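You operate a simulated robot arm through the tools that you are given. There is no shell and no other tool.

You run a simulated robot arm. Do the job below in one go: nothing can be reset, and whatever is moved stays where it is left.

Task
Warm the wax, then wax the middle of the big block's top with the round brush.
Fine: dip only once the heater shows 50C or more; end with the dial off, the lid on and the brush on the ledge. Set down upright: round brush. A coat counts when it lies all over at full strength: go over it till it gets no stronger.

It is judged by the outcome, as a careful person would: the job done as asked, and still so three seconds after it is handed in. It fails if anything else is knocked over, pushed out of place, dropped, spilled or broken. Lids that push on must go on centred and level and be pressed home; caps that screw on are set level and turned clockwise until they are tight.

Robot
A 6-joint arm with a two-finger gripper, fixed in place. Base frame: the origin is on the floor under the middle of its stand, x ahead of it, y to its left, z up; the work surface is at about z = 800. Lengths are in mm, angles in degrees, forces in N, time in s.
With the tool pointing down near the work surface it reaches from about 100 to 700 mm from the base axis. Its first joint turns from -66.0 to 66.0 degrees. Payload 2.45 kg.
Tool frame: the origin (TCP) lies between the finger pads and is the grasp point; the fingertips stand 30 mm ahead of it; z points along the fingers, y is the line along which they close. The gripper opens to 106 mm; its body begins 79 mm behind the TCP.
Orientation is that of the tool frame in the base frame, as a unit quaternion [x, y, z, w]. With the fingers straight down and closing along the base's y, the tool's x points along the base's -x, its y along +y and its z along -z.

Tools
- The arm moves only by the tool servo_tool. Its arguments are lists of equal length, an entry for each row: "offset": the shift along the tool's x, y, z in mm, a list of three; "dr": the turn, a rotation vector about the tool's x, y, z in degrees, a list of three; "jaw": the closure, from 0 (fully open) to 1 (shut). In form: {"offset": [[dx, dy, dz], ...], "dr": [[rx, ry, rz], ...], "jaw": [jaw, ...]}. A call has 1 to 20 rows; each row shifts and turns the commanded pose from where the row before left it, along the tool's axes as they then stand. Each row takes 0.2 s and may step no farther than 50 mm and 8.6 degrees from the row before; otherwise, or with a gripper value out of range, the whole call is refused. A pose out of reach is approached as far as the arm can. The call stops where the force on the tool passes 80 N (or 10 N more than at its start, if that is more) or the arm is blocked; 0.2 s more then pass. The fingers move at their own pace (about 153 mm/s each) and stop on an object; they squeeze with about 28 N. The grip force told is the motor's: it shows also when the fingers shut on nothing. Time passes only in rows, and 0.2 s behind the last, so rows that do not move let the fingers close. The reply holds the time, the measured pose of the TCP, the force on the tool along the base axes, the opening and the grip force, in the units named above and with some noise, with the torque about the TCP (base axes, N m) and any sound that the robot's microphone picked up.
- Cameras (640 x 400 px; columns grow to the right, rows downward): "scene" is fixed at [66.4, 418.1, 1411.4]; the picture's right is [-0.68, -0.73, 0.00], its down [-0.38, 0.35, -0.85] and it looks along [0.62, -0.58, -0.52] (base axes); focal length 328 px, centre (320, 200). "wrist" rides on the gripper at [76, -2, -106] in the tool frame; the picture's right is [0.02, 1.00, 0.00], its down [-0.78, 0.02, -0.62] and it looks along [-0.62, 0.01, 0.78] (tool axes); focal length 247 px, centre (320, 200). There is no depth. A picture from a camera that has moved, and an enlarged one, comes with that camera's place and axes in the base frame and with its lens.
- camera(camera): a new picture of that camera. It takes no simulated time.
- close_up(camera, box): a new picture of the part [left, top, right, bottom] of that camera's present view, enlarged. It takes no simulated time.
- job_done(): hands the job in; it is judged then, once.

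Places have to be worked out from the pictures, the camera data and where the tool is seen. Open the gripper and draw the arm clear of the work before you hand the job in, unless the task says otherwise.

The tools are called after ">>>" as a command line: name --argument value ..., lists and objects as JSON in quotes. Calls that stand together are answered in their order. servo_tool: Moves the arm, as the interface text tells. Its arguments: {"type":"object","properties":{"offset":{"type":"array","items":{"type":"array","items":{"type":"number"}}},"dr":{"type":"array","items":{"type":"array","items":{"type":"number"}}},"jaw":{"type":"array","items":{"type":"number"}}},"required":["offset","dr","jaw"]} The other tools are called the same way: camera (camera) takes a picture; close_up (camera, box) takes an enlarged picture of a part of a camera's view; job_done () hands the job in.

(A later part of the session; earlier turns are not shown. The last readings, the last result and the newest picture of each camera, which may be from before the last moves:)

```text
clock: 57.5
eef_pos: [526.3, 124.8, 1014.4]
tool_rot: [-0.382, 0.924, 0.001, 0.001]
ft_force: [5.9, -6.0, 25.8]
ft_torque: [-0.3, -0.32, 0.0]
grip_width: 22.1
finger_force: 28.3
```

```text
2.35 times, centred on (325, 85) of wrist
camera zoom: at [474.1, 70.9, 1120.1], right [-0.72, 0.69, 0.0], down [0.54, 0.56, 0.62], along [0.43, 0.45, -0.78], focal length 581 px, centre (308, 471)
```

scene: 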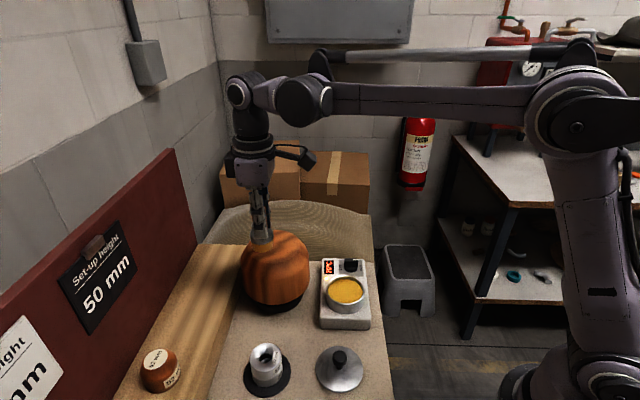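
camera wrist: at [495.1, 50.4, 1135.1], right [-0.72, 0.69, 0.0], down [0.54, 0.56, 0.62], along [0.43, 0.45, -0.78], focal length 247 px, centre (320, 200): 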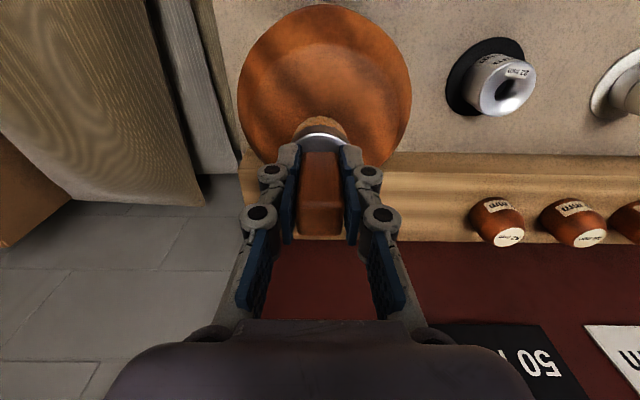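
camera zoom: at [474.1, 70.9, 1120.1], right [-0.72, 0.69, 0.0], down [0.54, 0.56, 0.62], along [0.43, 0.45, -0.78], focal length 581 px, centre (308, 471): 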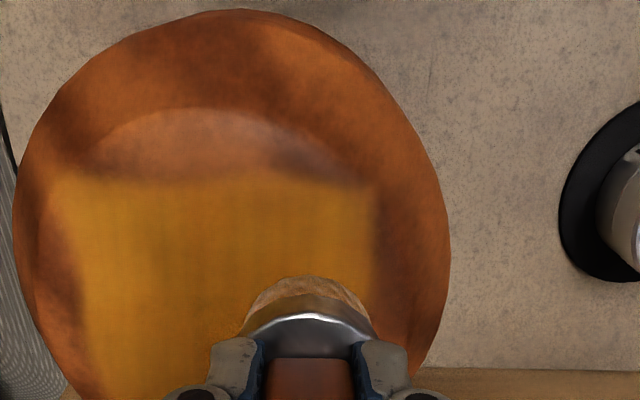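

The coat is deepening. Pressure rose to 26 N, so I ease up slightly and finish the raster on the other half.

>>> servo_tool --offset '[[13, 0, -1], [0, -13, 0], [0, -13, 0], [0, -13, 0], [0, -13, 0], [13, 0, 0], [0, 13, 0], [0, 13, 0], [0, 13, 0], [0, 13, 0], [-13, -13, 0], [-13, -13, 0], [0, 0, 0]]' --dr '[[0, 0, 0], [0, 0, 0], [0, 0, 0], [0, 0, 0], [0, 0, 0], [0, 0, 0], [0, 0, 0], [0, 0, 0], [0, 0, 0], [0, 0, 0], [0, 0, 0], [0, 0, 0], [0, 0, 0]]' --jaw '[1, 1, 1, 1, 1, 1, 1, 1, 1, 1, 1, 1, 1]'

>>> close_up --camera "scene" --box '[235, 210, 315, 290]'

>>> close_up --camera "wrist" --box '[220, 0, 430, 170]'

```text
clock: 60.3
eef_pos: [544.7, 106.0, 1014.3]
tool_rot: [-0.383, 0.924, 0.001, 0.0]
ft_force: [-0.6, 0.6, 0.4]
ft_torque: [0.0, 0.06, -0.06]
grip_width: 22.1
finger_force: 27.7
```

```text
5.00 times, centred on (275, 250) of scene
camera zoom: at [66.4, 418.1, 1411.3], right [-0.68, -0.73, 0.0], down [-0.38, 0.35, -0.85], along [0.62, -0.58, -0.52], focal length 1642 px, centre (545, -50)
```

zoom: 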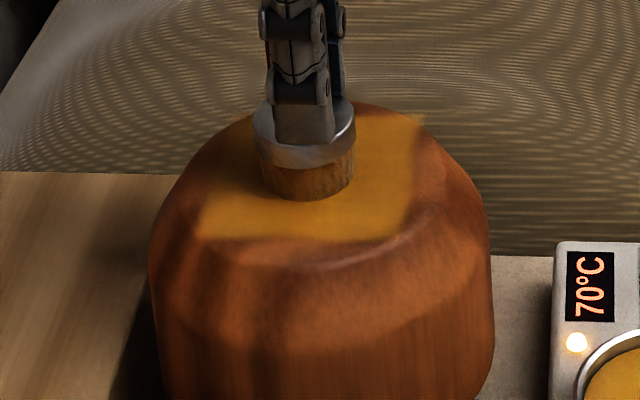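

```text
2.35 times, centred on (325, 85) of wrist
camera zoom: at [492.0, 53.0, 1120.2], right [-0.72, 0.69, 0.0], down [0.54, 0.56, 0.62], along [0.43, 0.45, -0.78], focal length 581 px, centre (308, 471)
```

zoom: 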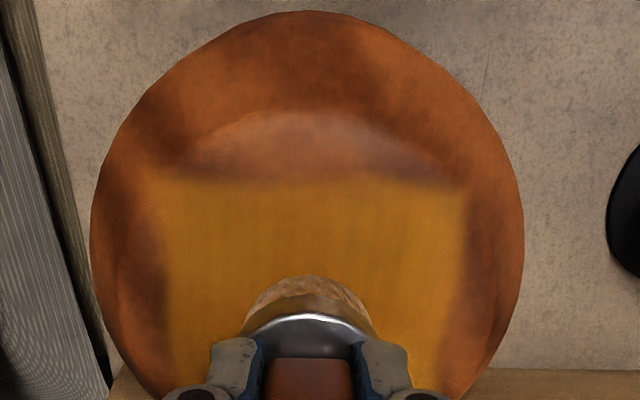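

I lift the brush to see the whole patch unobstructed and judge its evenness.

>>> servo_tool --offset '[[0, 0, -15], [0, 0, -30], [0, 39, 0], [0, 39, 0], [0, 0, 0]]' --dr '[[0, 0, 0], [0, 0, 0], [0, 0, 0], [0, 0, 0], [0, 0, 0]]' --jaw '[1, 1, 1, 1, 1]'

>>> close_up --camera "wrist" --box '[130, 0, 350, 170]'

>>> close_up --camera "scene" --box '[235, 210, 315, 290]'

```text
clock: 61.5
eef_pos: [490.0, 161.9, 1058.2]
tool_rot: [-0.382, 0.924, 0.0, 0.001]
ft_force: [-0.1, 0.4, -1.4]
ft_torque: [-0.02, 0.01, 0.0]
grip_width: 22.1
finger_force: 28.4
```

```text
2.35 times, centred on (240, 85) of wrist
camera zoom: at [436.9, 107.9, 1165.0], right [-0.72, 0.69, 0.0], down [0.54, 0.56, 0.62], along [0.43, 0.45, -0.78], focal length 581 px, centre (508, 471)
```

zoom: 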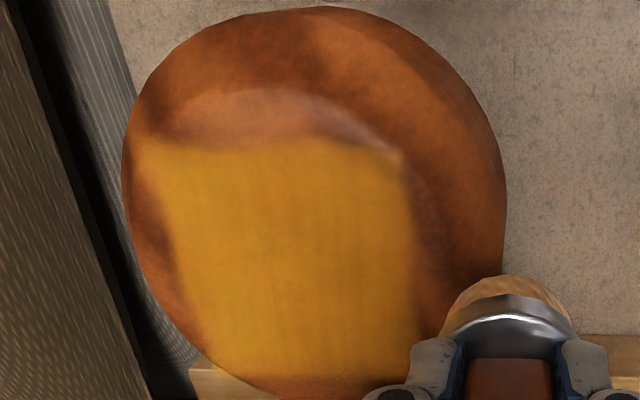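

```text
5.00 times, centred on (275, 250) of scene
camera zoom: at [66.4, 418.1, 1411.3], right [-0.68, -0.73, 0.0], down [-0.38, 0.35, -0.85], along [0.62, -0.58, -0.52], focal length 1642 px, centre (545, -50)
```

zoom: 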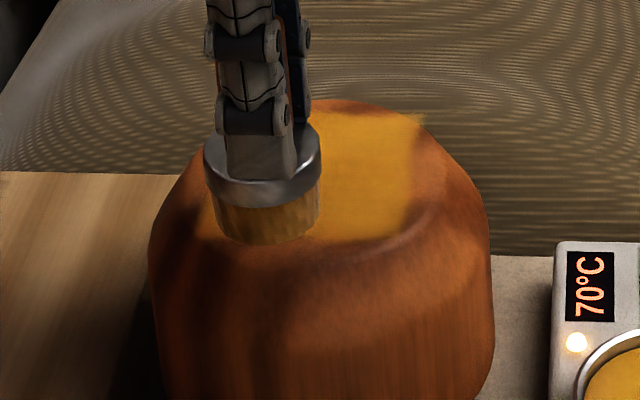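

The patch is an even ±42 mm square centred on the top. To be sure it's at full strength I go over it again with slightly firmer contact and then compare.

>>> servo_tool --offset '[[0, -39, 0], [0, -39, 0], [0, 0, 30], [0, 0, 13], [0, 0, 2], [0, 0, 1], [0, 0, 0]]' --dr '[[0, 0, 0], [0, 0, 0], [0, 0, 0], [0, 0, 0], [0, 0, 0], [0, 0, 0], [0, 0, 0]]' --jaw '[1, 1, 1, 1, 1, 1, 1]'

```text
clock: 63.1
eef_pos: [545.3, 106.1, 1013.9]
tool_rot: [-0.382, 0.924, 0.0, 0.001]
ft_force: [1.8, -1.8, 18.8]
ft_torque: [-0.09, -0.16, -0.02]
grip_width: 22.3
finger_force: 28.3
```

Contact is 19 N. I raster the square crosswise this time.

>>> servo_tool --offset '[[-13.5, -13.5, 0], [-13.5, -13.5, 0], [13.5, 0, 0], [13.5, 0, 0], [13.5, 0, 0], [13.5, 0, 0], [0, 13.5, 0], [-13.5, 0, 0], [-13.5, 0, 0], [-13.5, 0, 0], [-13.5, 0, 0], [0, 13.5, 0], [13.5, 0, 0], [13.5, 0, 0], [13.5, 0, 0], [13.5, 0, 0]]' --dr '[[0, 0, 0], [0, 0, 0], [0, 0, 0], [0, 0, 0], [0, 0, 0], [0, 0, 0], [0, 0, 0], [0, 0, 0], [0, 0, 0], [0, 0, 0], [0, 0, 0], [0, 0, 0], [0, 0, 0], [0, 0, 0], [0, 0, 0], [0, 0, 0]]' --jaw '[1, 1, 1, 1, 1, 1, 1, 1, 1, 1, 1, 1, 1, 1, 1, 1]'

>>> close_up --camera "scene" --box '[235, 210, 315, 290]'

```text
clock: 66.5
eef_pos: [526.4, 88.4, 1013.9]
tool_rot: [-0.383, 0.924, 0.001, 0.001]
ft_force: [5.9, 6.5, 22.4]
ft_torque: [0.37, -0.38, -0.01]
grip_width: 22.3
finger_force: 27.9
```

```text
5.00 times, centred on (275, 250) of scene
camera zoom: at [66.2, 418.2, 1411.3], right [-0.68, -0.73, 0.0], down [-0.38, 0.35, -0.85], along [0.62, -0.58, -0.52], focal length 1642 px, centre (545, -50)
```

zoom: 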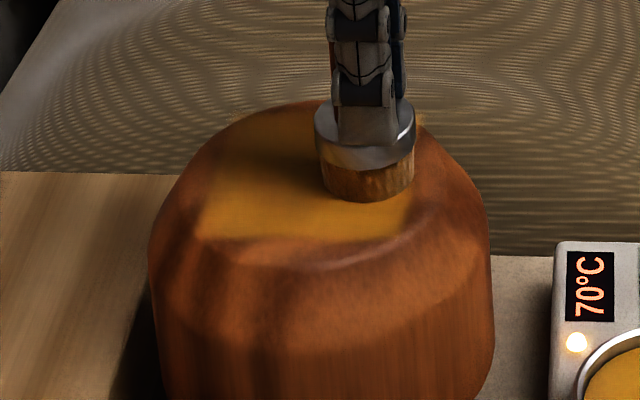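

Contact is steady. I complete the second half of the pass and then lift to compare.

>>> servo_tool --offset '[[0, 13.5, 0], [-13.5, 0, 0], [-13.5, 0, 0], [-13.5, 0, 0], [-13.5, 0, 0], [0, 13.5, 0], [13.5, 0, 0], [13.5, 0, 0], [13.5, 0, 0], [13.5, 0, 0], [-13.5, -13.5, 0], [-13.5, -13.5, 0], [0, 0, 0]]' --dr '[[0, 0, 0], [0, 0, 0], [0, 0, 0], [0, 0, 0], [0, 0, 0], [0, 0, 0], [0, 0, 0], [0, 0, 0], [0, 0, 0], [0, 0, 0], [0, 0, 0], [0, 0, 0], [0, 0, 0]]' --jaw '[1, 1, 1, 1, 1, 1, 1, 1, 1, 1, 1, 1, 1]'

>>> servo_tool --offset '[[0, 0, -15], [0, 0, -32], [0, 39, 0], [0, 39, 0], [0, 0, 0]]' --dr '[[0, 0, 0], [0, 0, 0], [0, 0, 0], [0, 0, 0], [0, 0, 0]]' --jaw '[1, 1, 1, 1, 1]'

>>> close_up --camera "wrist" --box '[130, 0, 350, 170]'

>>> close_up --camera "scene" --box '[235, 210, 315, 290]'

```text
clock: 69.3
eef_pos: [544.4, 105.1, 1015.0]
tool_rot: [-0.382, 0.924, 0.0, -0.001]
ft_force: [-14.6, -2.3, 36.4]
ft_torque: [-0.11, 0.46, -0.02]
grip_width: 22.1
finger_force: 28.5
```

```text
clock: 70.5
eef_pos: [490.2, 161.9, 1059.7]
tool_rot: [-0.383, 0.924, 0.001, 0.002]
ft_force: [-1.2, -0.2, -1.3]
ft_torque: [0.0, -0.01, -0.02]
grip_width: 22.3
finger_force: 28.2
```

```text
2.35 times, centred on (240, 85) of wrist
camera zoom: at [437.6, 108.0, 1166.2], right [-0.72, 0.69, 0.0], down [0.54, 0.56, 0.62], along [0.43, 0.45, -0.78], focal length 581 px, centre (508, 471)
```

zoom: 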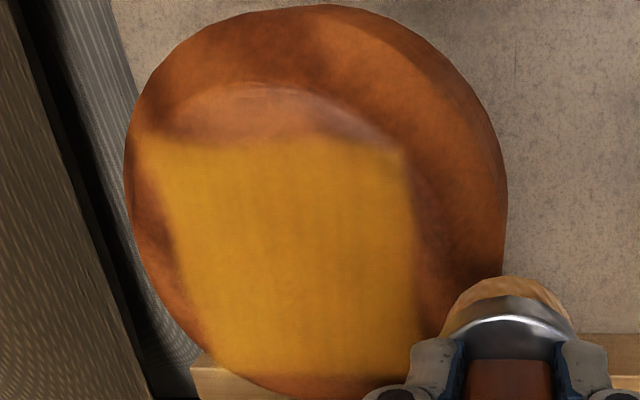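

```text
5.00 times, centred on (275, 250) of scene
camera zoom: at [66.4, 418.1, 1411.3], right [-0.68, -0.73, 0.0], down [-0.38, 0.35, -0.85], along [0.62, -0.58, -0.52], focal length 1642 px, centre (545, -50)
```

zoom: 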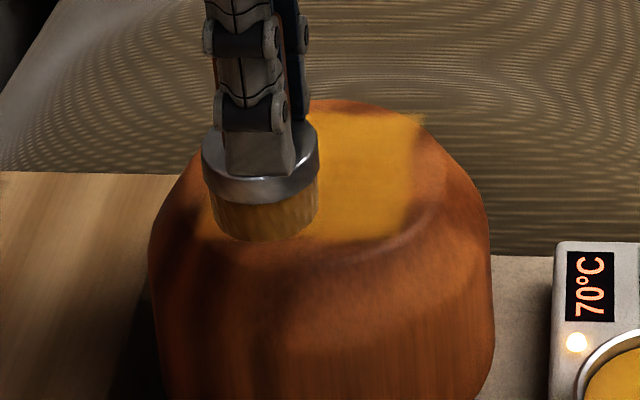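

The patch looks slightly stronger than before, so I make one more full pass and compare again.

>>> servo_tool --offset '[[0, -39, 0], [0, -39, 0], [0, 0, 30], [0, 0, 13], [0, 0, 2], [0, 0, 1], [-13.5, -13.5, 0], [-13.5, -13.5, 0], [0, 13.5, 0], [0, 13.5, 0], [0, 13.5, 0], [0, 13.5, 0], [13.5, 0, 0], [0, -13.5, 0], [0, -13.5, 0], [0, -13.5, 0], [0, -13.5, 0]]' --dr '[[0, 0, 0], [0, 0, 0], [0, 0, 0], [0, 0, 0], [0, 0, 0], [0, 0, 0], [0, 0, 0], [0, 0, 0], [0, 0, 0], [0, 0, 0], [0, 0, 0], [0, 0, 0], [0, 0, 0], [0, 0, 0], [0, 0, 0], [0, 0, 0], [0, 0, 0]]' --jaw '[1, 1, 1, 1, 1, 1, 1, 1, 1, 1, 1, 1, 1, 1, 1, 1, 1]'

>>> servo_tool --offset '[[13.5, 0, 0], [0, 13.5, 0], [0, 13.5, 0], [0, 13.5, 0], [0, 13.5, 0], [13.5, 0, 0], [0, -13.5, 0], [0, -13.5, 0], [0, -13.5, 0], [0, -13.5, 0], [13.5, 0, 0], [0, 13.5, 0], [0, 13.5, 0], [0, 13.5, 0], [0, 13.5, 0], [-13.5, -13.5, 0], [-13.5, -13.5, 0], [0, 0, 0]]' --dr '[[0, 0, 0], [0, 0, 0], [0, 0, 0], [0, 0, 0], [0, 0, 0], [0, 0, 0], [0, 0, 0], [0, 0, 0], [0, 0, 0], [0, 0, 0], [0, 0, 0], [0, 0, 0], [0, 0, 0], [0, 0, 0], [0, 0, 0], [0, 0, 0], [0, 0, 0], [0, 0, 0]]' --jaw '[1, 1, 1, 1, 1, 1, 1, 1, 1, 1, 1, 1, 1, 1, 1, 1, 1, 1]'

>>> servo_tool --offset '[[0, 0, -15], [0, 0, -32], [0, 39, 0], [0, 39, 0], [0, 0, 0]]' --dr '[[0, 0, 0], [0, 0, 0], [0, 0, 0], [0, 0, 0], [0, 0, 0]]' --jaw '[1, 1, 1, 1, 1]'

>>> close_up --camera "wrist" --box '[130, 0, 350, 170]'

>>> close_up --camera "scene" --box '[235, 210, 315, 290]'

```text
clock: 74.1
eef_pos: [575.6, 97.0, 1014.9]
tool_rot: [-0.383, 0.924, 0.0, 0.001]
ft_force: [0.7, -0.5, -0.9]
ft_torque: [-0.01, -0.01, 0.02]
grip_width: 22.1
finger_force: 27.9
```

```text
clock: 77.9
eef_pos: [545.6, 106.2, 1014.4]
tool_rot: [-0.382, 0.924, 0.001, 0.001]
ft_force: [0.3, -0.3, -0.4]
ft_torque: [0.03, 0.01, 0.02]
grip_width: 22.3
finger_force: 28.0
```

```text
clock: 79.1
eef_pos: [491.4, 162.1, 1062.4]
tool_rot: [-0.383, 0.924, 0.0, 0.0]
ft_force: [-0.4, -0.2, -0.5]
ft_torque: [0.02, 0.0, 0.01]
grip_width: 22.1
finger_force: 27.3
```

```text
2.35 times, centred on (240, 85) of wrist
camera zoom: at [437.3, 107.8, 1167.5], right [-0.72, 0.69, 0.0], down [0.54, 0.56, 0.62], along [0.43, 0.45, -0.78], focal length 581 px, centre (508, 471)
```

zoom: 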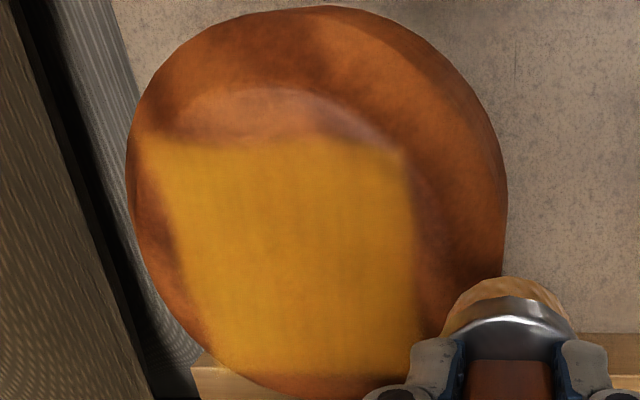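

```text
5.00 times, centred on (275, 250) of scene
camera zoom: at [66.4, 418.1, 1411.3], right [-0.68, -0.73, 0.0], down [-0.38, 0.35, -0.85], along [0.62, -0.58, -0.52], focal length 1642 px, centre (545, -50)
```

zoom: 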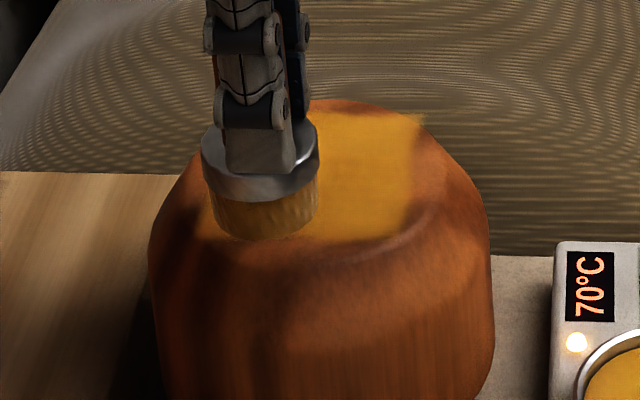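

Contact was very light in that pass. I take tight close-ups of the coat now as a reference for comparison.

>>> close_up --camera "wrist" --box '[180, 50, 280, 130]'

>>> close_up --camera "wrist" --box '[190, 120, 290, 170]'

```text
5.00 times, centred on (230, 90) of wrist
camera zoom: at [437.3, 107.8, 1167.5], right [-0.72, 0.69, 0.0], down [0.54, 0.56, 0.62], along [0.43, 0.45, -0.78], focal length 1235 px, centre (770, 750)
```

zoom: 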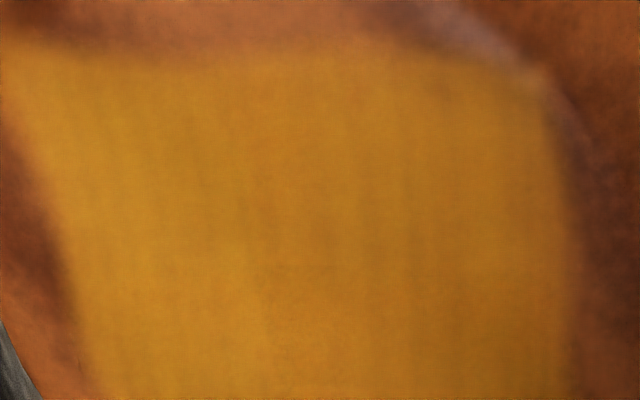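

```text
6.40 times, centred on (240, 145) of wrist
camera zoom: at [437.3, 107.8, 1167.5], right [-0.72, 0.69, 0.0], down [0.54, 0.56, 0.62], along [0.43, 0.45, -0.78], focal length 1581 px, centre (832, 552)
```

zoom: 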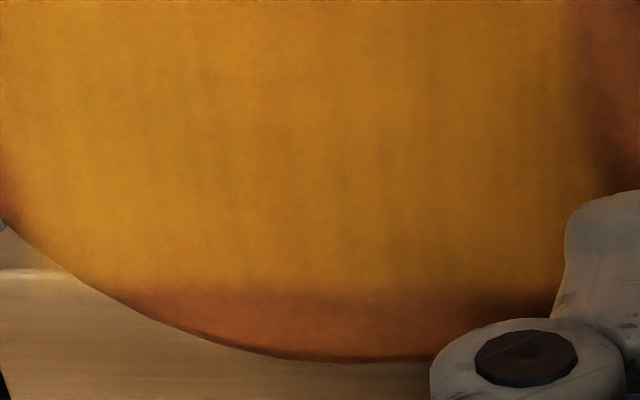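

Some slightly orange bands suggest the coat can still get stronger. I re-dip the brush (heater still at 70 °C), approaching the wax gently this time.

>>> servo_tool --offset '[[39.4, -7.7, 0], [39.4, -7.7, 0], [39.4, -7.7, 0], [39.4, -7.7, 0], [0, 0, 40], [0, 0, 40], [0, 0, 35], [0, 0, 10], [0, 0, 0]]' --dr '[[0, 0, 0], [0, 0, 0], [0, 0, 0], [0, 0, 0], [0, 0, 0], [0, 0, 0], [0, 0, 0], [0, 0, 0], [0, 0, 0]]' --jaw '[1, 1, 1, 1, 1, 1, 1, 1, 1]'

>>> close_up --camera "wrist" --box '[240, 30, 400, 190]'

>>> close_up --camera "scene" --box '[310, 220, 390, 320]'

```text
clock: 81.1
eef_pos: [401.1, 28.6, 936.1]
tool_rot: [-0.382, 0.924, 0.001, 0.001]
ft_force: [0.3, 0.3, -0.5]
ft_torque: [-0.01, 0.0, -0.02]
grip_width: 22.0
finger_force: 27.8
```

```text
2.50 times, centred on (320, 110) of wrist
camera zoom: at [348.0, -25.0, 1042.3], right [-0.72, 0.69, 0.0], down [0.54, 0.56, 0.62], along [0.43, 0.45, -0.78], focal length 617 px, centre (320, 425)
```

zoom: 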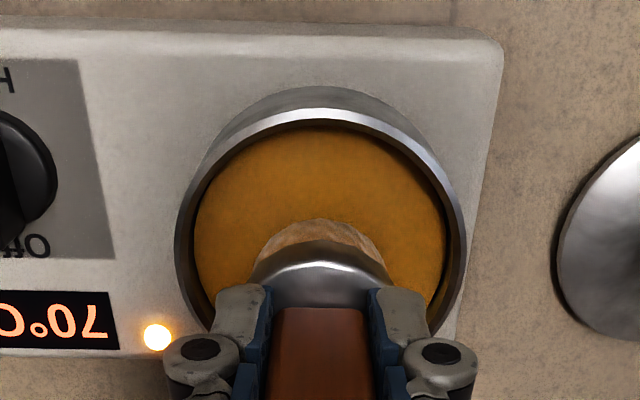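

```text
4.00 times, centred on (350, 270) of scene
camera zoom: at [66.4, 418.1, 1411.4], right [-0.68, -0.73, 0.0], down [-0.38, 0.35, -0.85], along [0.62, -0.58, -0.52], focal length 1314 px, centre (200, -80)
```

zoom: 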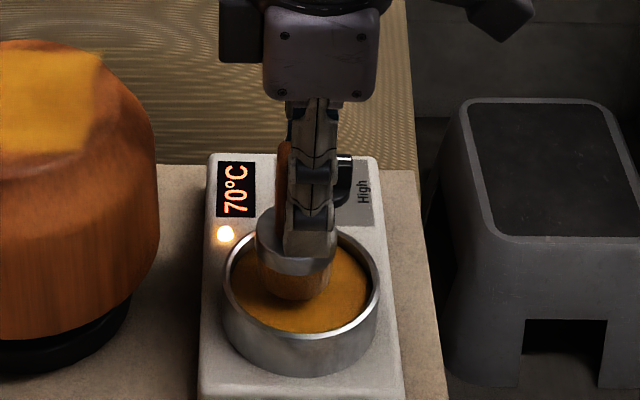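

Just above the wax at 70 °C; I lower gently in small steps.

>>> servo_tool --offset '[[0, 0, 3], [0, 0, 2], [0, 0, 2], [0, 0, 0]]' --dr '[[0, 0, 0], [0, 0, 0], [0, 0, 0], [0, 0, 0]]' --jaw '[1, 1, 1, 1]'

>>> close_up --camera "scene" --box '[310, 220, 390, 320]'

```text
clock: 82.1
eef_pos: [402.1, 29.2, 930.3]
tool_rot: [-0.383, 0.924, 0.0, 0.001]
ft_force: [1.0, -0.5, -0.7]
ft_torque: [0.03, 0.01, 0.0]
grip_width: 22.1
finger_force: 28.0
```

```text
4.00 times, centred on (350, 270) of scene
camera zoom: at [66.4, 418.1, 1411.4], right [-0.68, -0.73, 0.0], down [-0.38, 0.35, -0.85], along [0.62, -0.58, -0.52], focal length 1314 px, centre (200, -80)
```

zoom: 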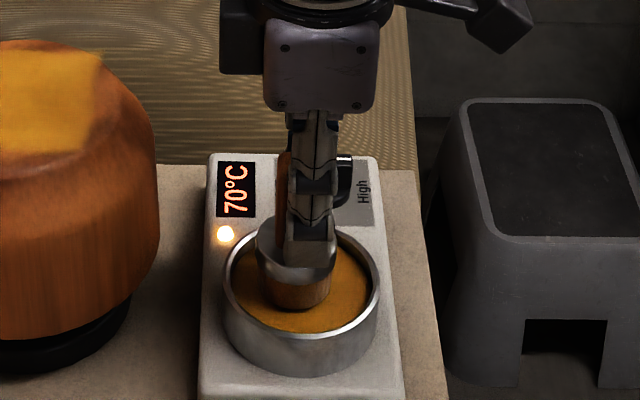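

>>> servo_tool --offset '[[0, 0, 1.5], [0, 0, 1.5], [0, 0, 1], [0, 0, 0]]' --dr '[[0, 0, 0], [0, 0, 0], [0, 0, 0], [0, 0, 0]]' --jaw '[1, 1, 1, 1]'

```text
clock: 83.1
eef_pos: [401.2, 28.5, 924.8]
tool_rot: [-0.383, 0.924, 0.001, 0.001]
ft_force: [-0.2, 0.4, 9.2]
ft_torque: [-0.04, -0.09, 0.0]
grip_width: 22.4
finger_force: 28.0
```

The bristles touch the wax with 9 N. I lift out, return over the block's centre and lower to just above the surface.

>>> servo_tool --offset '[[0, 0, 0], [0, 0, -10], [0, 0, -15], [0, 0, -35], [0, 0, -40], [0, 0, -33], [-39.2, -11.8, 0], [-39.2, -11.8, 0], [-39.2, -11.8, 0], [-39.2, -11.8, 0], [0, 0, 25], [0, 0, 14], [0, 0, 0]]' --dr '[[0, 0, 0], [0, 0, 0], [0, 0, 0], [0, 0, 0], [0, 0, 0], [0, 0, 0], [0, 0, 0], [0, 0, 0], [0, 0, 0], [0, 0, 0], [0, 0, 0], [0, 0, 0], [0, 0, 0]]' --jaw '[1, 1, 1, 1, 1, 1, 1, 1, 1, 1, 1, 1, 1]'

>>> close_up --camera "scene" --box '[235, 210, 315, 290]'

```text
clock: 85.9
eef_pos: [546.4, 106.1, 1020.2]
tool_rot: [-0.383, 0.924, 0.001, 0.001]
ft_force: [-0.5, -0.6, -0.3]
ft_torque: [0.0, -0.02, -0.01]
grip_width: 22.1
finger_force: 28.1
```

```text
5.00 times, centred on (275, 250) of scene
camera zoom: at [66.4, 418.1, 1411.3], right [-0.68, -0.73, 0.0], down [-0.38, 0.35, -0.85], along [0.62, -0.58, -0.52], focal length 1642 px, centre (545, -50)
```

zoom: 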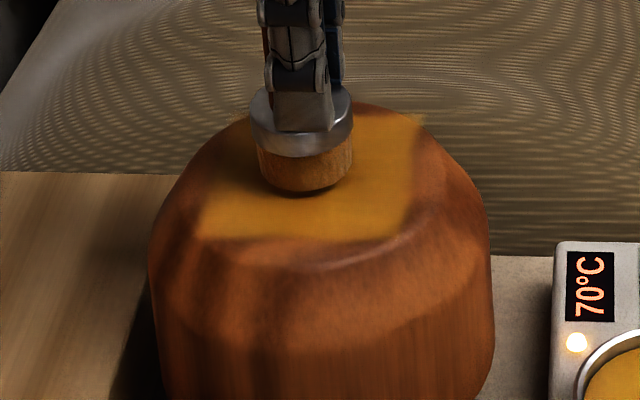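

The brush is above the middle; I lower in small steps until it presses with moderate force.

>>> servo_tool --offset '[[0, 0, 3], [0, 0, 2], [0, 0, 1.5], [0, 0, 0]]' --dr '[[0, 0, 0], [0, 0, 0], [0, 0, 0], [0, 0, 0]]' --jaw '[1, 1, 1, 1]'

```text
clock: 86.9
eef_pos: [545.9, 105.9, 1014.4]
tool_rot: [-0.383, 0.924, 0.001, 0.002]
ft_force: [4.1, 1.1, 27.2]
ft_torque: [0.12, -0.25, -0.04]
grip_width: 22.2
finger_force: 28.2
```

27 N is firm enough; I ease 0.7 mm and raster with finer line spacing over the square.

>>> servo_tool --offset '[[-13.5, -13.5, -0.7], [-13.5, -13.5, 0], [0, 13.5, 0], [0, 13.5, 0], [0, 13.5, 0], [0, 13.5, 0], [9, 0, 0], [0, -13.5, 0], [0, -13.5, 0], [0, -13.5, 0], [0, -13.5, 0], [9, 0, 0], [0, 13.5, 0], [0, 13.5, 0], [0, 13.5, 0], [0, 13.5, 0], [9, 0, 0]]' --dr '[[0, 0, 0], [0, 0, 0], [0, 0, 0], [0, 0, 0], [0, 0, 0], [0, 0, 0], [0, 0, 0], [0, 0, 0], [0, 0, 0], [0, 0, 0], [0, 0, 0], [0, 0, 0], [0, 0, 0], [0, 0, 0], [0, 0, 0], [0, 0, 0], [0, 0, 0]]' --jaw '[1, 1, 1, 1, 1, 1, 1, 1, 1, 1, 1, 1, 1, 1, 1, 1, 1]'

```text
clock: 90.5
eef_pos: [525.6, 127.8, 1014.0]
tool_rot: [-0.384, 0.923, 0.003, 0.002]
ft_force: [8.6, 9.0, 30.0]
ft_torque: [0.41, -0.43, 0.04]
grip_width: 21.9
finger_force: 27.7
```

Contact holds at 30 N; I continue the remaining lines.

>>> servo_tool --offset '[[0, -13.5, -0.5], [0, -13.5, 0], [0, -13.5, 0], [0, -13.5, 0], [9, 0, 0], [0, 13.5, 0], [0, 13.5, 0], [0, 13.5, 0], [0, 13.5, 0], [9, 0, 0], [0, -13.5, 0], [0, -13.5, 0], [0, -13.5, 0], [0, -13.5, 0], [9, 0, 0], [0, 13.5, 0], [0, 13.5, 0], [0, 13.5, 0], [0, 13.5, 0]]' --dr '[[0, 0, 0], [0, 0, 0], [0, 0, 0], [0, 0, 0], [0, 0, 0], [0, 0, 0], [0, 0, 0], [0, 0, 0], [0, 0, 0], [0, 0, 0], [0, 0, 0], [0, 0, 0], [0, 0, 0], [0, 0, 0], [0, 0, 0], [0, 0, 0], [0, 0, 0], [0, 0, 0], [0, 0, 0]]' --jaw '[1, 1, 1, 1, 1, 1, 1, 1, 1, 1, 1, 1, 1, 1, 1, 1, 1, 1, 1]'

>>> servo_tool --offset '[[-13.5, -13.5, 0], [-13.5, -13.5, 0], [0, 0, -15], [0, 0, -32], [0, 39, 0], [0, 39, 0], [0, 0, 0]]' --dr '[[0, 0, 0], [0, 0, 0], [0, 0, 0], [0, 0, 0], [0, 0, 0], [0, 0, 0], [0, 0, 0]]' --jaw '[1, 1, 1, 1, 1, 1, 1]'

>>> close_up --camera "wrist" --box '[130, 0, 350, 170]'

>>> close_up --camera "wrist" --box '[180, 50, 280, 130]'

>>> close_up --camera "scene" --box '[235, 210, 315, 290]'

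```text
clock: 94.5
eef_pos: [506.9, 105.1, 1014.2]
tool_rot: [-0.383, 0.924, 0.0, 0.001]
ft_force: [2.2, -1.2, 5.2]
ft_torque: [-0.08, -0.13, -0.02]
grip_width: 21.9
finger_force: 27.9
```

```text
clock: 96.1
eef_pos: [490.0, 159.9, 1060.9]
tool_rot: [-0.383, 0.924, 0.001, 0.001]
ft_force: [-0.6, -0.7, 0.1]
ft_torque: [-0.01, -0.02, 0.03]
grip_width: 22.2
finger_force: 28.4
```

```text
2.35 times, centred on (240, 85) of wrist
camera zoom: at [436.1, 106.8, 1166.8], right [-0.72, 0.69, 0.0], down [0.54, 0.56, 0.62], along [0.43, 0.45, -0.78], focal length 581 px, centre (508, 471)
```

zoom: 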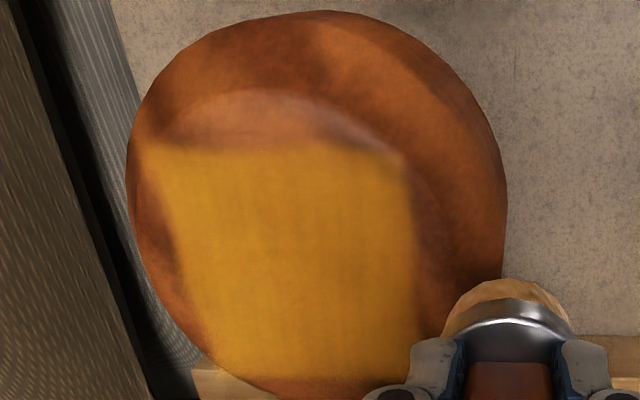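

```text
5.00 times, centred on (230, 90) of wrist
camera zoom: at [436.1, 106.8, 1166.8], right [-0.72, 0.69, 0.0], down [0.54, 0.56, 0.62], along [0.43, 0.45, -0.78], focal length 1235 px, centre (770, 750)
```

zoom: 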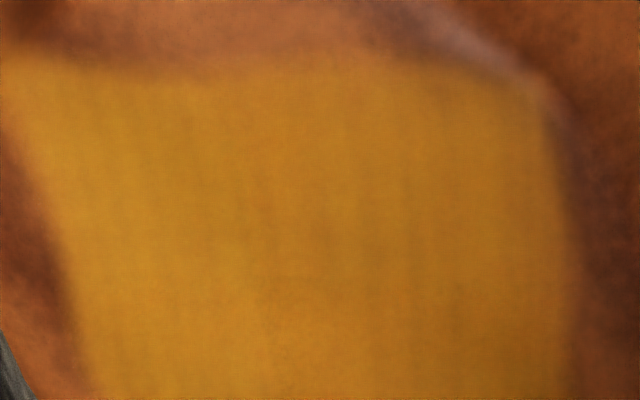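

```text
5.00 times, centred on (275, 250) of scene
camera zoom: at [66.4, 418.1, 1411.3], right [-0.68, -0.73, 0.0], down [-0.38, 0.35, -0.85], along [0.62, -0.58, -0.52], focal length 1642 px, centre (545, -50)
```

zoom: 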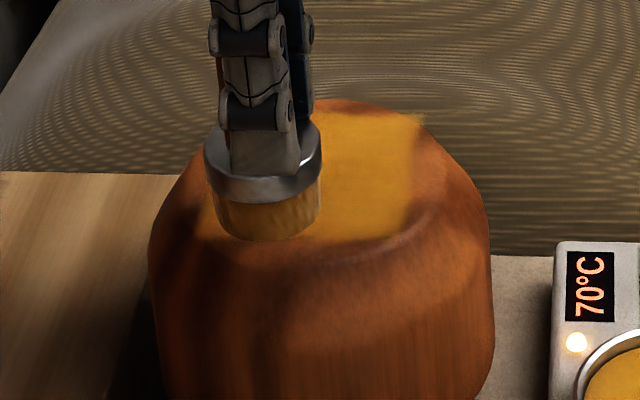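

The close-up is unchanged from the previous one, so the coat is at full, even strength. I carry the brush back above its place on the ledge.

>>> servo_tool --offset '[[-39.3, 13, 0], [-39.3, 13, 0], [-39.2, 13, 0], [-39.2, 13.1, 0], [0, 0, 40], [0, 0, 40], [0, 0, 30], [0, 0, 0]]' --dr '[[0, 0, 0], [0, 0, 0], [0, 0, 0], [0, 0, 0], [0, 0, 0], [0, 0, 0], [0, 0, 0], [0, 0, 0]]' --jaw '[1, 1, 1, 1, 1, 1, 1, 1]'

>>> camera --camera "wrist"

>>> close_up --camera "scene" --box '[140, 220, 240, 340]'

```text
clock: 97.9
eef_pos: [565.1, 307.6, 951.0]
tool_rot: [-0.382, 0.924, 0.001, 0.001]
ft_force: [0.9, -0.5, -1.0]
ft_torque: [0.01, 0.03, 0.01]
grip_width: 22.1
finger_force: 27.5
```

```text
taken
camera wrist: at [511.7, 254.4, 1056.6], right [-0.72, 0.69, 0.0], down [0.54, 0.56, 0.62], along [0.43, 0.45, -0.78], focal length 247 px, centre (320, 200)
```

wrist: 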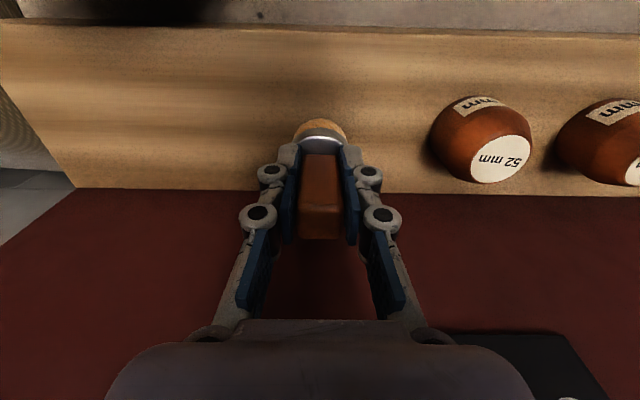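

```text
3.33 times, centred on (190, 280) of scene
camera zoom: at [66.4, 418.1, 1411.3], right [-0.68, -0.73, 0.0], down [-0.38, 0.35, -0.85], along [0.62, -0.58, -0.52], focal length 1095 px, centre (753, -67)
```

zoom: 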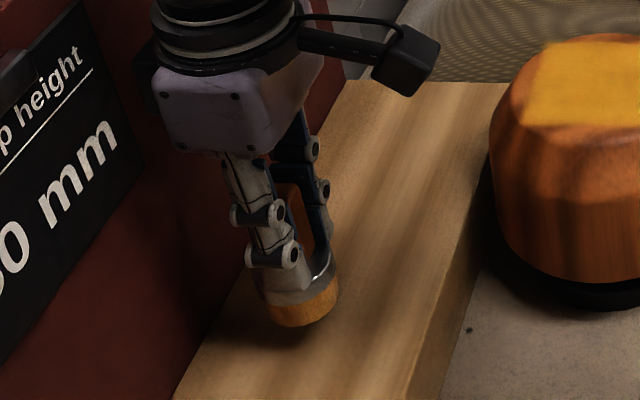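

The brush hangs upright about 25 mm over its spot. I lower it, slowing near the ledge.

>>> servo_tool --offset '[[0, 0, 12], [0, 0, 8], [0, 0, 3], [0, 0, 0]]' --dr '[[0, 0, 0], [0, 0, 0], [0, 0, 0], [0, 0, 0]]' --jaw '[1, 1, 1, 1]'

>>> close_up --camera "scene" --box '[150, 250, 230, 340]'

```text
clock: 98.9
eef_pos: [564.9, 309.1, 928.1]
tool_rot: [-0.382, 0.924, 0.0, 0.001]
ft_force: [-0.6, -1.2, -1.0]
ft_torque: [-0.03, -0.01, -0.01]
grip_width: 22.3
finger_force: 28.4
```

```text
4.44 times, centred on (190, 295) of scene
camera zoom: at [66.4, 418.1, 1411.3], right [-0.68, -0.73, 0.0], down [-0.38, 0.35, -0.85], along [0.62, -0.58, -0.52], focal length 1460 px, centre (898, -222)
```

zoom: 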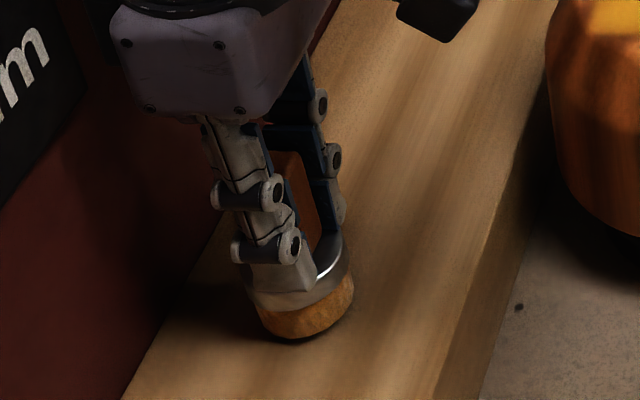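

No contact at 928; I go on in 1–1.5 mm steps.

>>> servo_tool --offset '[[0, 0, 1.5], [0, 0, 1.5], [0, 0, 1], [0, 0, 0]]' --dr '[[0, 0, 0], [0, 0, 0], [0, 0, 0], [0, 0, 0]]' --jaw '[1, 1, 1, 1]'

```text
clock: 99.9
eef_pos: [565.7, 308.8, 923.7]
tool_rot: [-0.383, 0.924, 0.002, 0.001]
ft_force: [0.0, 1.1, -0.6]
ft_torque: [-0.03, 0.01, -0.01]
grip_width: 22.2
finger_force: 27.7
```

>>> servo_tool --offset '[[0, 0, 1], [0, 0, 1], [0, 0, 0]]' --dr '[[0, 0, 0], [0, 0, 0], [0, 0, 0]]' --jaw '[1, 1, 1]'

>>> close_up --camera "scene" --box '[150, 250, 230, 340]'

```text
clock: 100.7
eef_pos: [564.2, 308.9, 922.4]
tool_rot: [-0.383, 0.924, 0.0, 0.0]
ft_force: [-0.9, -0.3, -0.9]
ft_torque: [0.01, -0.02, -0.01]
grip_width: 22.2
finger_force: 27.9
```

```text
4.44 times, centred on (190, 295) of scene
camera zoom: at [66.4, 418.1, 1411.4], right [-0.68, -0.73, 0.0], down [-0.38, 0.35, -0.85], along [0.62, -0.58, -0.52], focal length 1460 px, centre (898, -222)
```

zoom: 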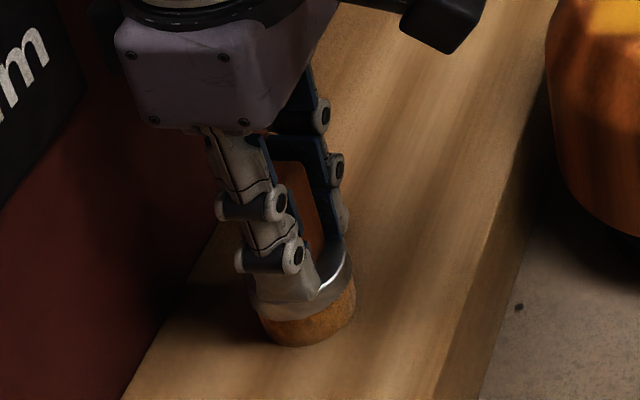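

Very near; I continue with sub-millimetre steps until the force shows contact.

>>> servo_tool --offset '[[0, 0, 0.8], [0, 0, 0.8], [0, 0, 0]]' --dr '[[0, 0, 0], [0, 0, 0], [0, 0, 0]]' --jaw '[1, 1, 1]'

```text
clock: 101.5
eef_pos: [564.2, 309.1, 921.4]
tool_rot: [-0.383, 0.924, 0.001, 0.001]
ft_force: [4.2, 1.2, 33.6]
ft_torque: [0.23, -0.29, -0.02]
grip_width: 22.0
finger_force: 28.1
```

The brush stands on the ledge with 34 N. I relieve the pressure by 1 mm, then open slowly.

>>> servo_tool --offset '[[0, 0, -1.2], [0, 0, 0]]' --dr '[[0, 0, 0], [0, 0, 0]]' --jaw '[1, 1]'

```text
clock: 102.1
eef_pos: [563.6, 307.6, 921.4]
tool_rot: [-0.383, 0.924, 0.001, 0.0]
ft_force: [1.9, 1.5, 23.6]
ft_torque: [0.21, -0.25, -0.01]
grip_width: 21.9
finger_force: 28.0
```

Still 24 N of preload; I raise another millimetre before opening.

>>> servo_tool --offset '[[0, 0, -1], [0, 0, 0]]' --dr '[[0, 0, 0], [0, 0, 0]]' --jaw '[1, 1]'

```text
clock: 102.7
eef_pos: [564.2, 309.2, 922.4]
tool_rot: [-0.383, 0.924, 0.0, -0.001]
ft_force: [-0.3, -0.6, 3.1]
ft_torque: [-0.02, 0.0, 0.05]
grip_width: 22.4
finger_force: 27.8
```

Only 3 N remains, so the brush stands freely. I open the jaw and rise straight up.

>>> servo_tool --offset '[[0, 0, 0], [0, 0, 0], [0, 0, 0], [0, 0, -15], [0, 0, -30], [0, 0, -40], [0, 0, -40], [0, 0, 0]]' --dr '[[0, 0, 0], [0, 0, 0], [0, 0, 0], [0, 0, 0], [0, 0, 0], [0, 0, 0], [0, 0, 0], [0, 0, 0]]' --jaw '[0.7, 0.5, 0.5, 0.5, 0.5, 0.5, 0.5, 0.5]'

>>> camera --camera "scene"

>>> close_up --camera "scene" --box '[140, 220, 240, 340]'

```text
clock: 104.5
eef_pos: [564.3, 310.3, 1048.1]
tool_rot: [-0.383, 0.924, 0.0, 0.001]
ft_force: [0.3, -0.6, -0.6]
ft_torque: [0.02, -0.03, 0.01]
grip_width: 52.9
finger_force: 0.0
```

```text
taken
```

scene: 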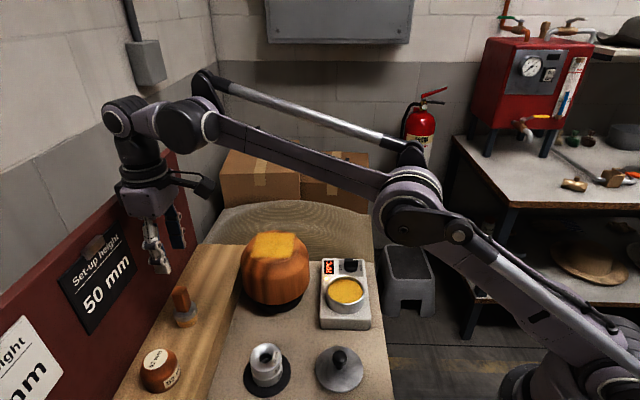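

```text
3.33 times, centred on (190, 280) of scene
camera zoom: at [66.4, 418.1, 1411.4], right [-0.68, -0.73, 0.0], down [-0.38, 0.35, -0.85], along [0.62, -0.58, -0.52], focal length 1095 px, centre (753, -67)
```

zoom: 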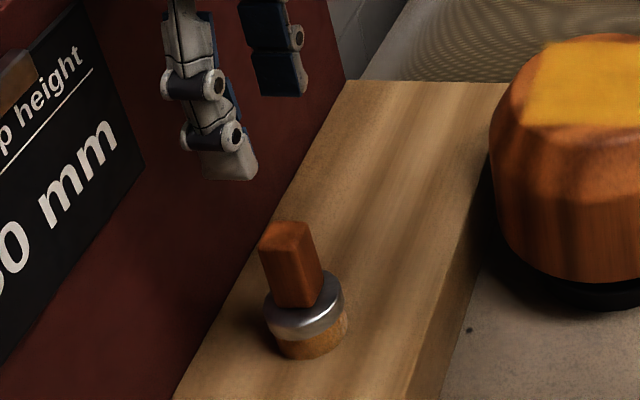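

The brush stands upright at its old place. I take a clear look at the whole coat from the scene camera.

>>> close_up --camera "scene" --box '[235, 215, 315, 275]'

>>> close_up --camera "scene" --box '[300, 250, 400, 400]'

```text
6.67 times, centred on (275, 245) of scene
camera zoom: at [66.4, 418.1, 1411.4], right [-0.68, -0.73, 0.0], down [-0.38, 0.35, -0.85], along [0.62, -0.58, -0.52], focal length 2189 px, centre (620, -100)
```

zoom: 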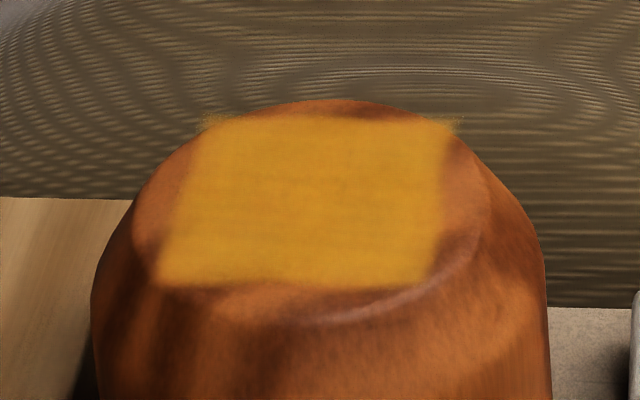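

```text
2.67 times, centred on (350, 325) of scene
camera zoom: at [66.4, 418.1, 1411.4], right [-0.68, -0.73, 0.0], down [-0.38, 0.35, -0.85], along [0.62, -0.58, -0.52], focal length 876 px, centre (240, -133)
```

zoom: 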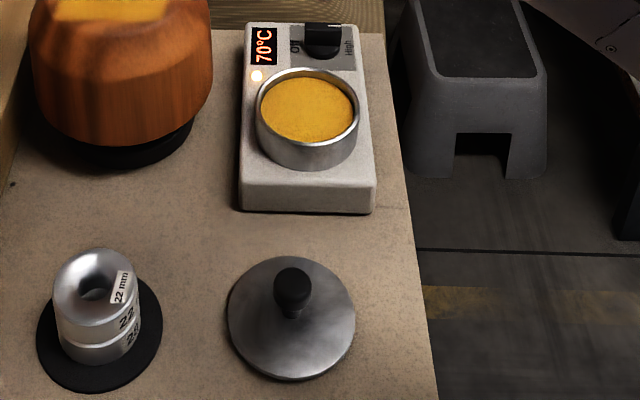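

The coat is even over the whole square. Now I go back to the lid: move away from the board first, then turn the wrist to yaw −45° above the lid.

>>> servo_tool --offset '[[42.8, 8.5, 0], [42.8, 8.5, 0], [42.8, 8.5, 0], [42.8, 8.5, 0], [42.8, 8.6, 5], [42.7, 8.6, 10], [42.7, 8.6, 10], [0, 0, 3], [0, 0, 3], [0, 0, 3], [0, 0, 3], [0, 0, 3], [0, 0, 3], [0, 0, 3], [0, 0, 3], [0, 0, 3], [0, 0, 3], [0, 0, 3], [0, 0, 0]]' --dr '[[0, 0, 0], [0, 0, 0], [0, 0, 0], [0, 0, 0], [0, 0, 0], [0, 0, 0], [0, 0, 0], [0, 0, 8.2], [0, 0, 8.2], [0, 0, 8.2], [0, 0, 8.2], [0, 0, 8.2], [0, 0, 8.2], [0, 0, 8.2], [0, 0, 8.2], [0, 0, 8.2], [0, 0, 8.2], [0, 0, 8.0], [0, 0, 0]]' --jaw '[0.5, 0.5, 0.5, 0.5, 0.5, 0.5, 0.5, 0.5, 0.5, 0.5, 0.5, 0.5, 0.5, 0.5, 0.5, 0.5, 0.5, 0.5, 0.5]'

>>> camera --camera "wrist"

>>> close_up --camera "scene" --box '[280, 250, 400, 400]'

```text
clock: 108.5
eef_pos: [309.0, 140.1, 989.0]
tool_rot: [0.384, 0.923, 0.0, 0.001]
ft_force: [0.9, 0.5, -0.9]
ft_torque: [-0.02, 0.01, 0.02]
grip_width: 52.8
finger_force: 0.1
```

```text
taken
camera wrist: at [254.8, 193.9, 1095.4], right [0.69, 0.72, 0.0], down [0.56, -0.54, 0.62], along [0.45, -0.43, -0.78], focal length 247 px, centre (320, 200)
```

wrist: 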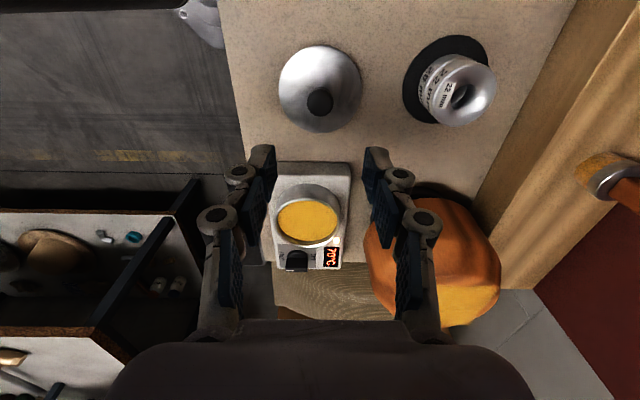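

```text
2.67 times, centred on (340, 325) of scene
camera zoom: at [66.4, 418.1, 1411.4], right [-0.68, -0.73, 0.0], down [-0.38, 0.35, -0.85], along [0.62, -0.58, -0.52], focal length 876 px, centre (267, -133)
```

zoom: 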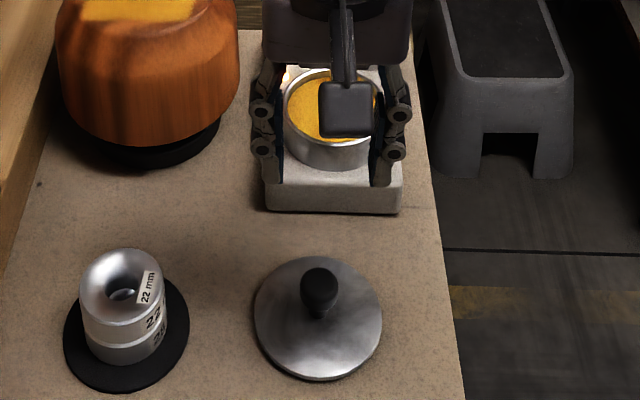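

The lid's knob is right below. I descend to just above it and check centring.

>>> servo_tool --offset '[[0, 0, 40], [0, 0, 40], [0, 0, 22], [0, 0, 0]]' --dr '[[0, 0, 0], [0, 0, 0], [0, 0, 0], [0, 0, 0]]' --jaw '[0.5, 0.5, 0.5, 0.5]'

>>> close_up --camera "wrist" --box '[230, 40, 410, 220]'

```text
clock: 109.5
eef_pos: [309.6, 138.9, 887.2]
tool_rot: [0.383, 0.924, 0.0, 0.001]
ft_force: [-0.1, -0.2, -0.1]
ft_torque: [0.01, 0.03, 0.04]
grip_width: 53.2
finger_force: 0.0
```

```text
2.22 times, centred on (320, 130) of wrist
camera zoom: at [253.7, 192.9, 993.6], right [0.69, 0.72, 0.0], down [0.57, -0.54, 0.62], along [0.45, -0.43, -0.78], focal length 549 px, centre (320, 356)
```

zoom: 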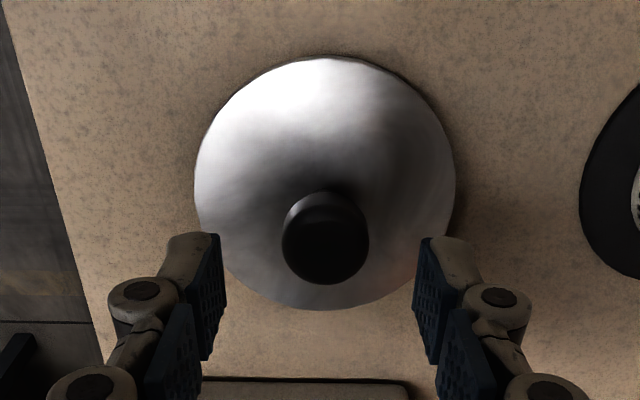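

The knob is within about 1 mm of centre; I make that small correction, descend to the earlier grasp height (about 842) and close on the knob.

>>> servo_tool --offset '[[1, 0.9, 15], [0, 0, 20], [0, 0, 7], [0, 0, 2.5], [0, 0, 0], [0, 0, 0], [0, 0, 0], [0, 0, 0]]' --dr '[[0, 0, 0], [0, 0, 0], [0, 0, 0], [0, 0, 0], [0, 0, 0], [0, 0, 0], [0, 0, 0], [0, 0, 0]]' --jaw '[0.5, 0.5, 0.5, 0.5, 0.5, 0.75, 1, 1]'

>>> close_up --camera "wrist" --box '[230, 40, 410, 260]'

```text
clock: 111.3
eef_pos: [309.7, 141.0, 841.8]
tool_rot: [0.383, 0.924, 0.001, 0.0]
ft_force: [0.7, -0.6, -0.2]
ft_torque: [0.0, 0.04, -0.01]
grip_width: 24.7
finger_force: 27.5
```

```text
1.82 times, centred on (320, 150) of wrist
camera zoom: at [254.5, 195.4, 949.2], right [0.69, 0.72, 0.0], down [0.57, -0.54, 0.62], along [0.45, -0.43, -0.78], focal length 449 px, centre (320, 291)
```

zoom: 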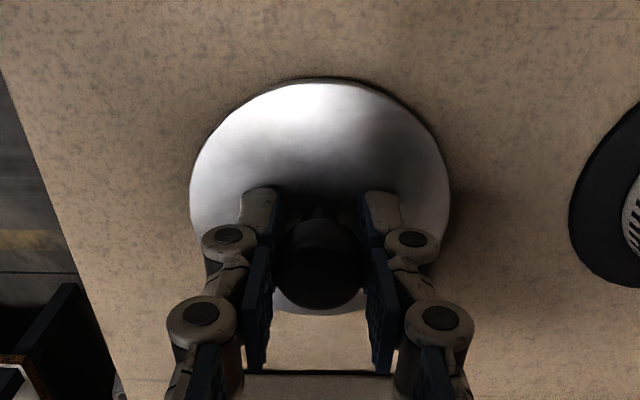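

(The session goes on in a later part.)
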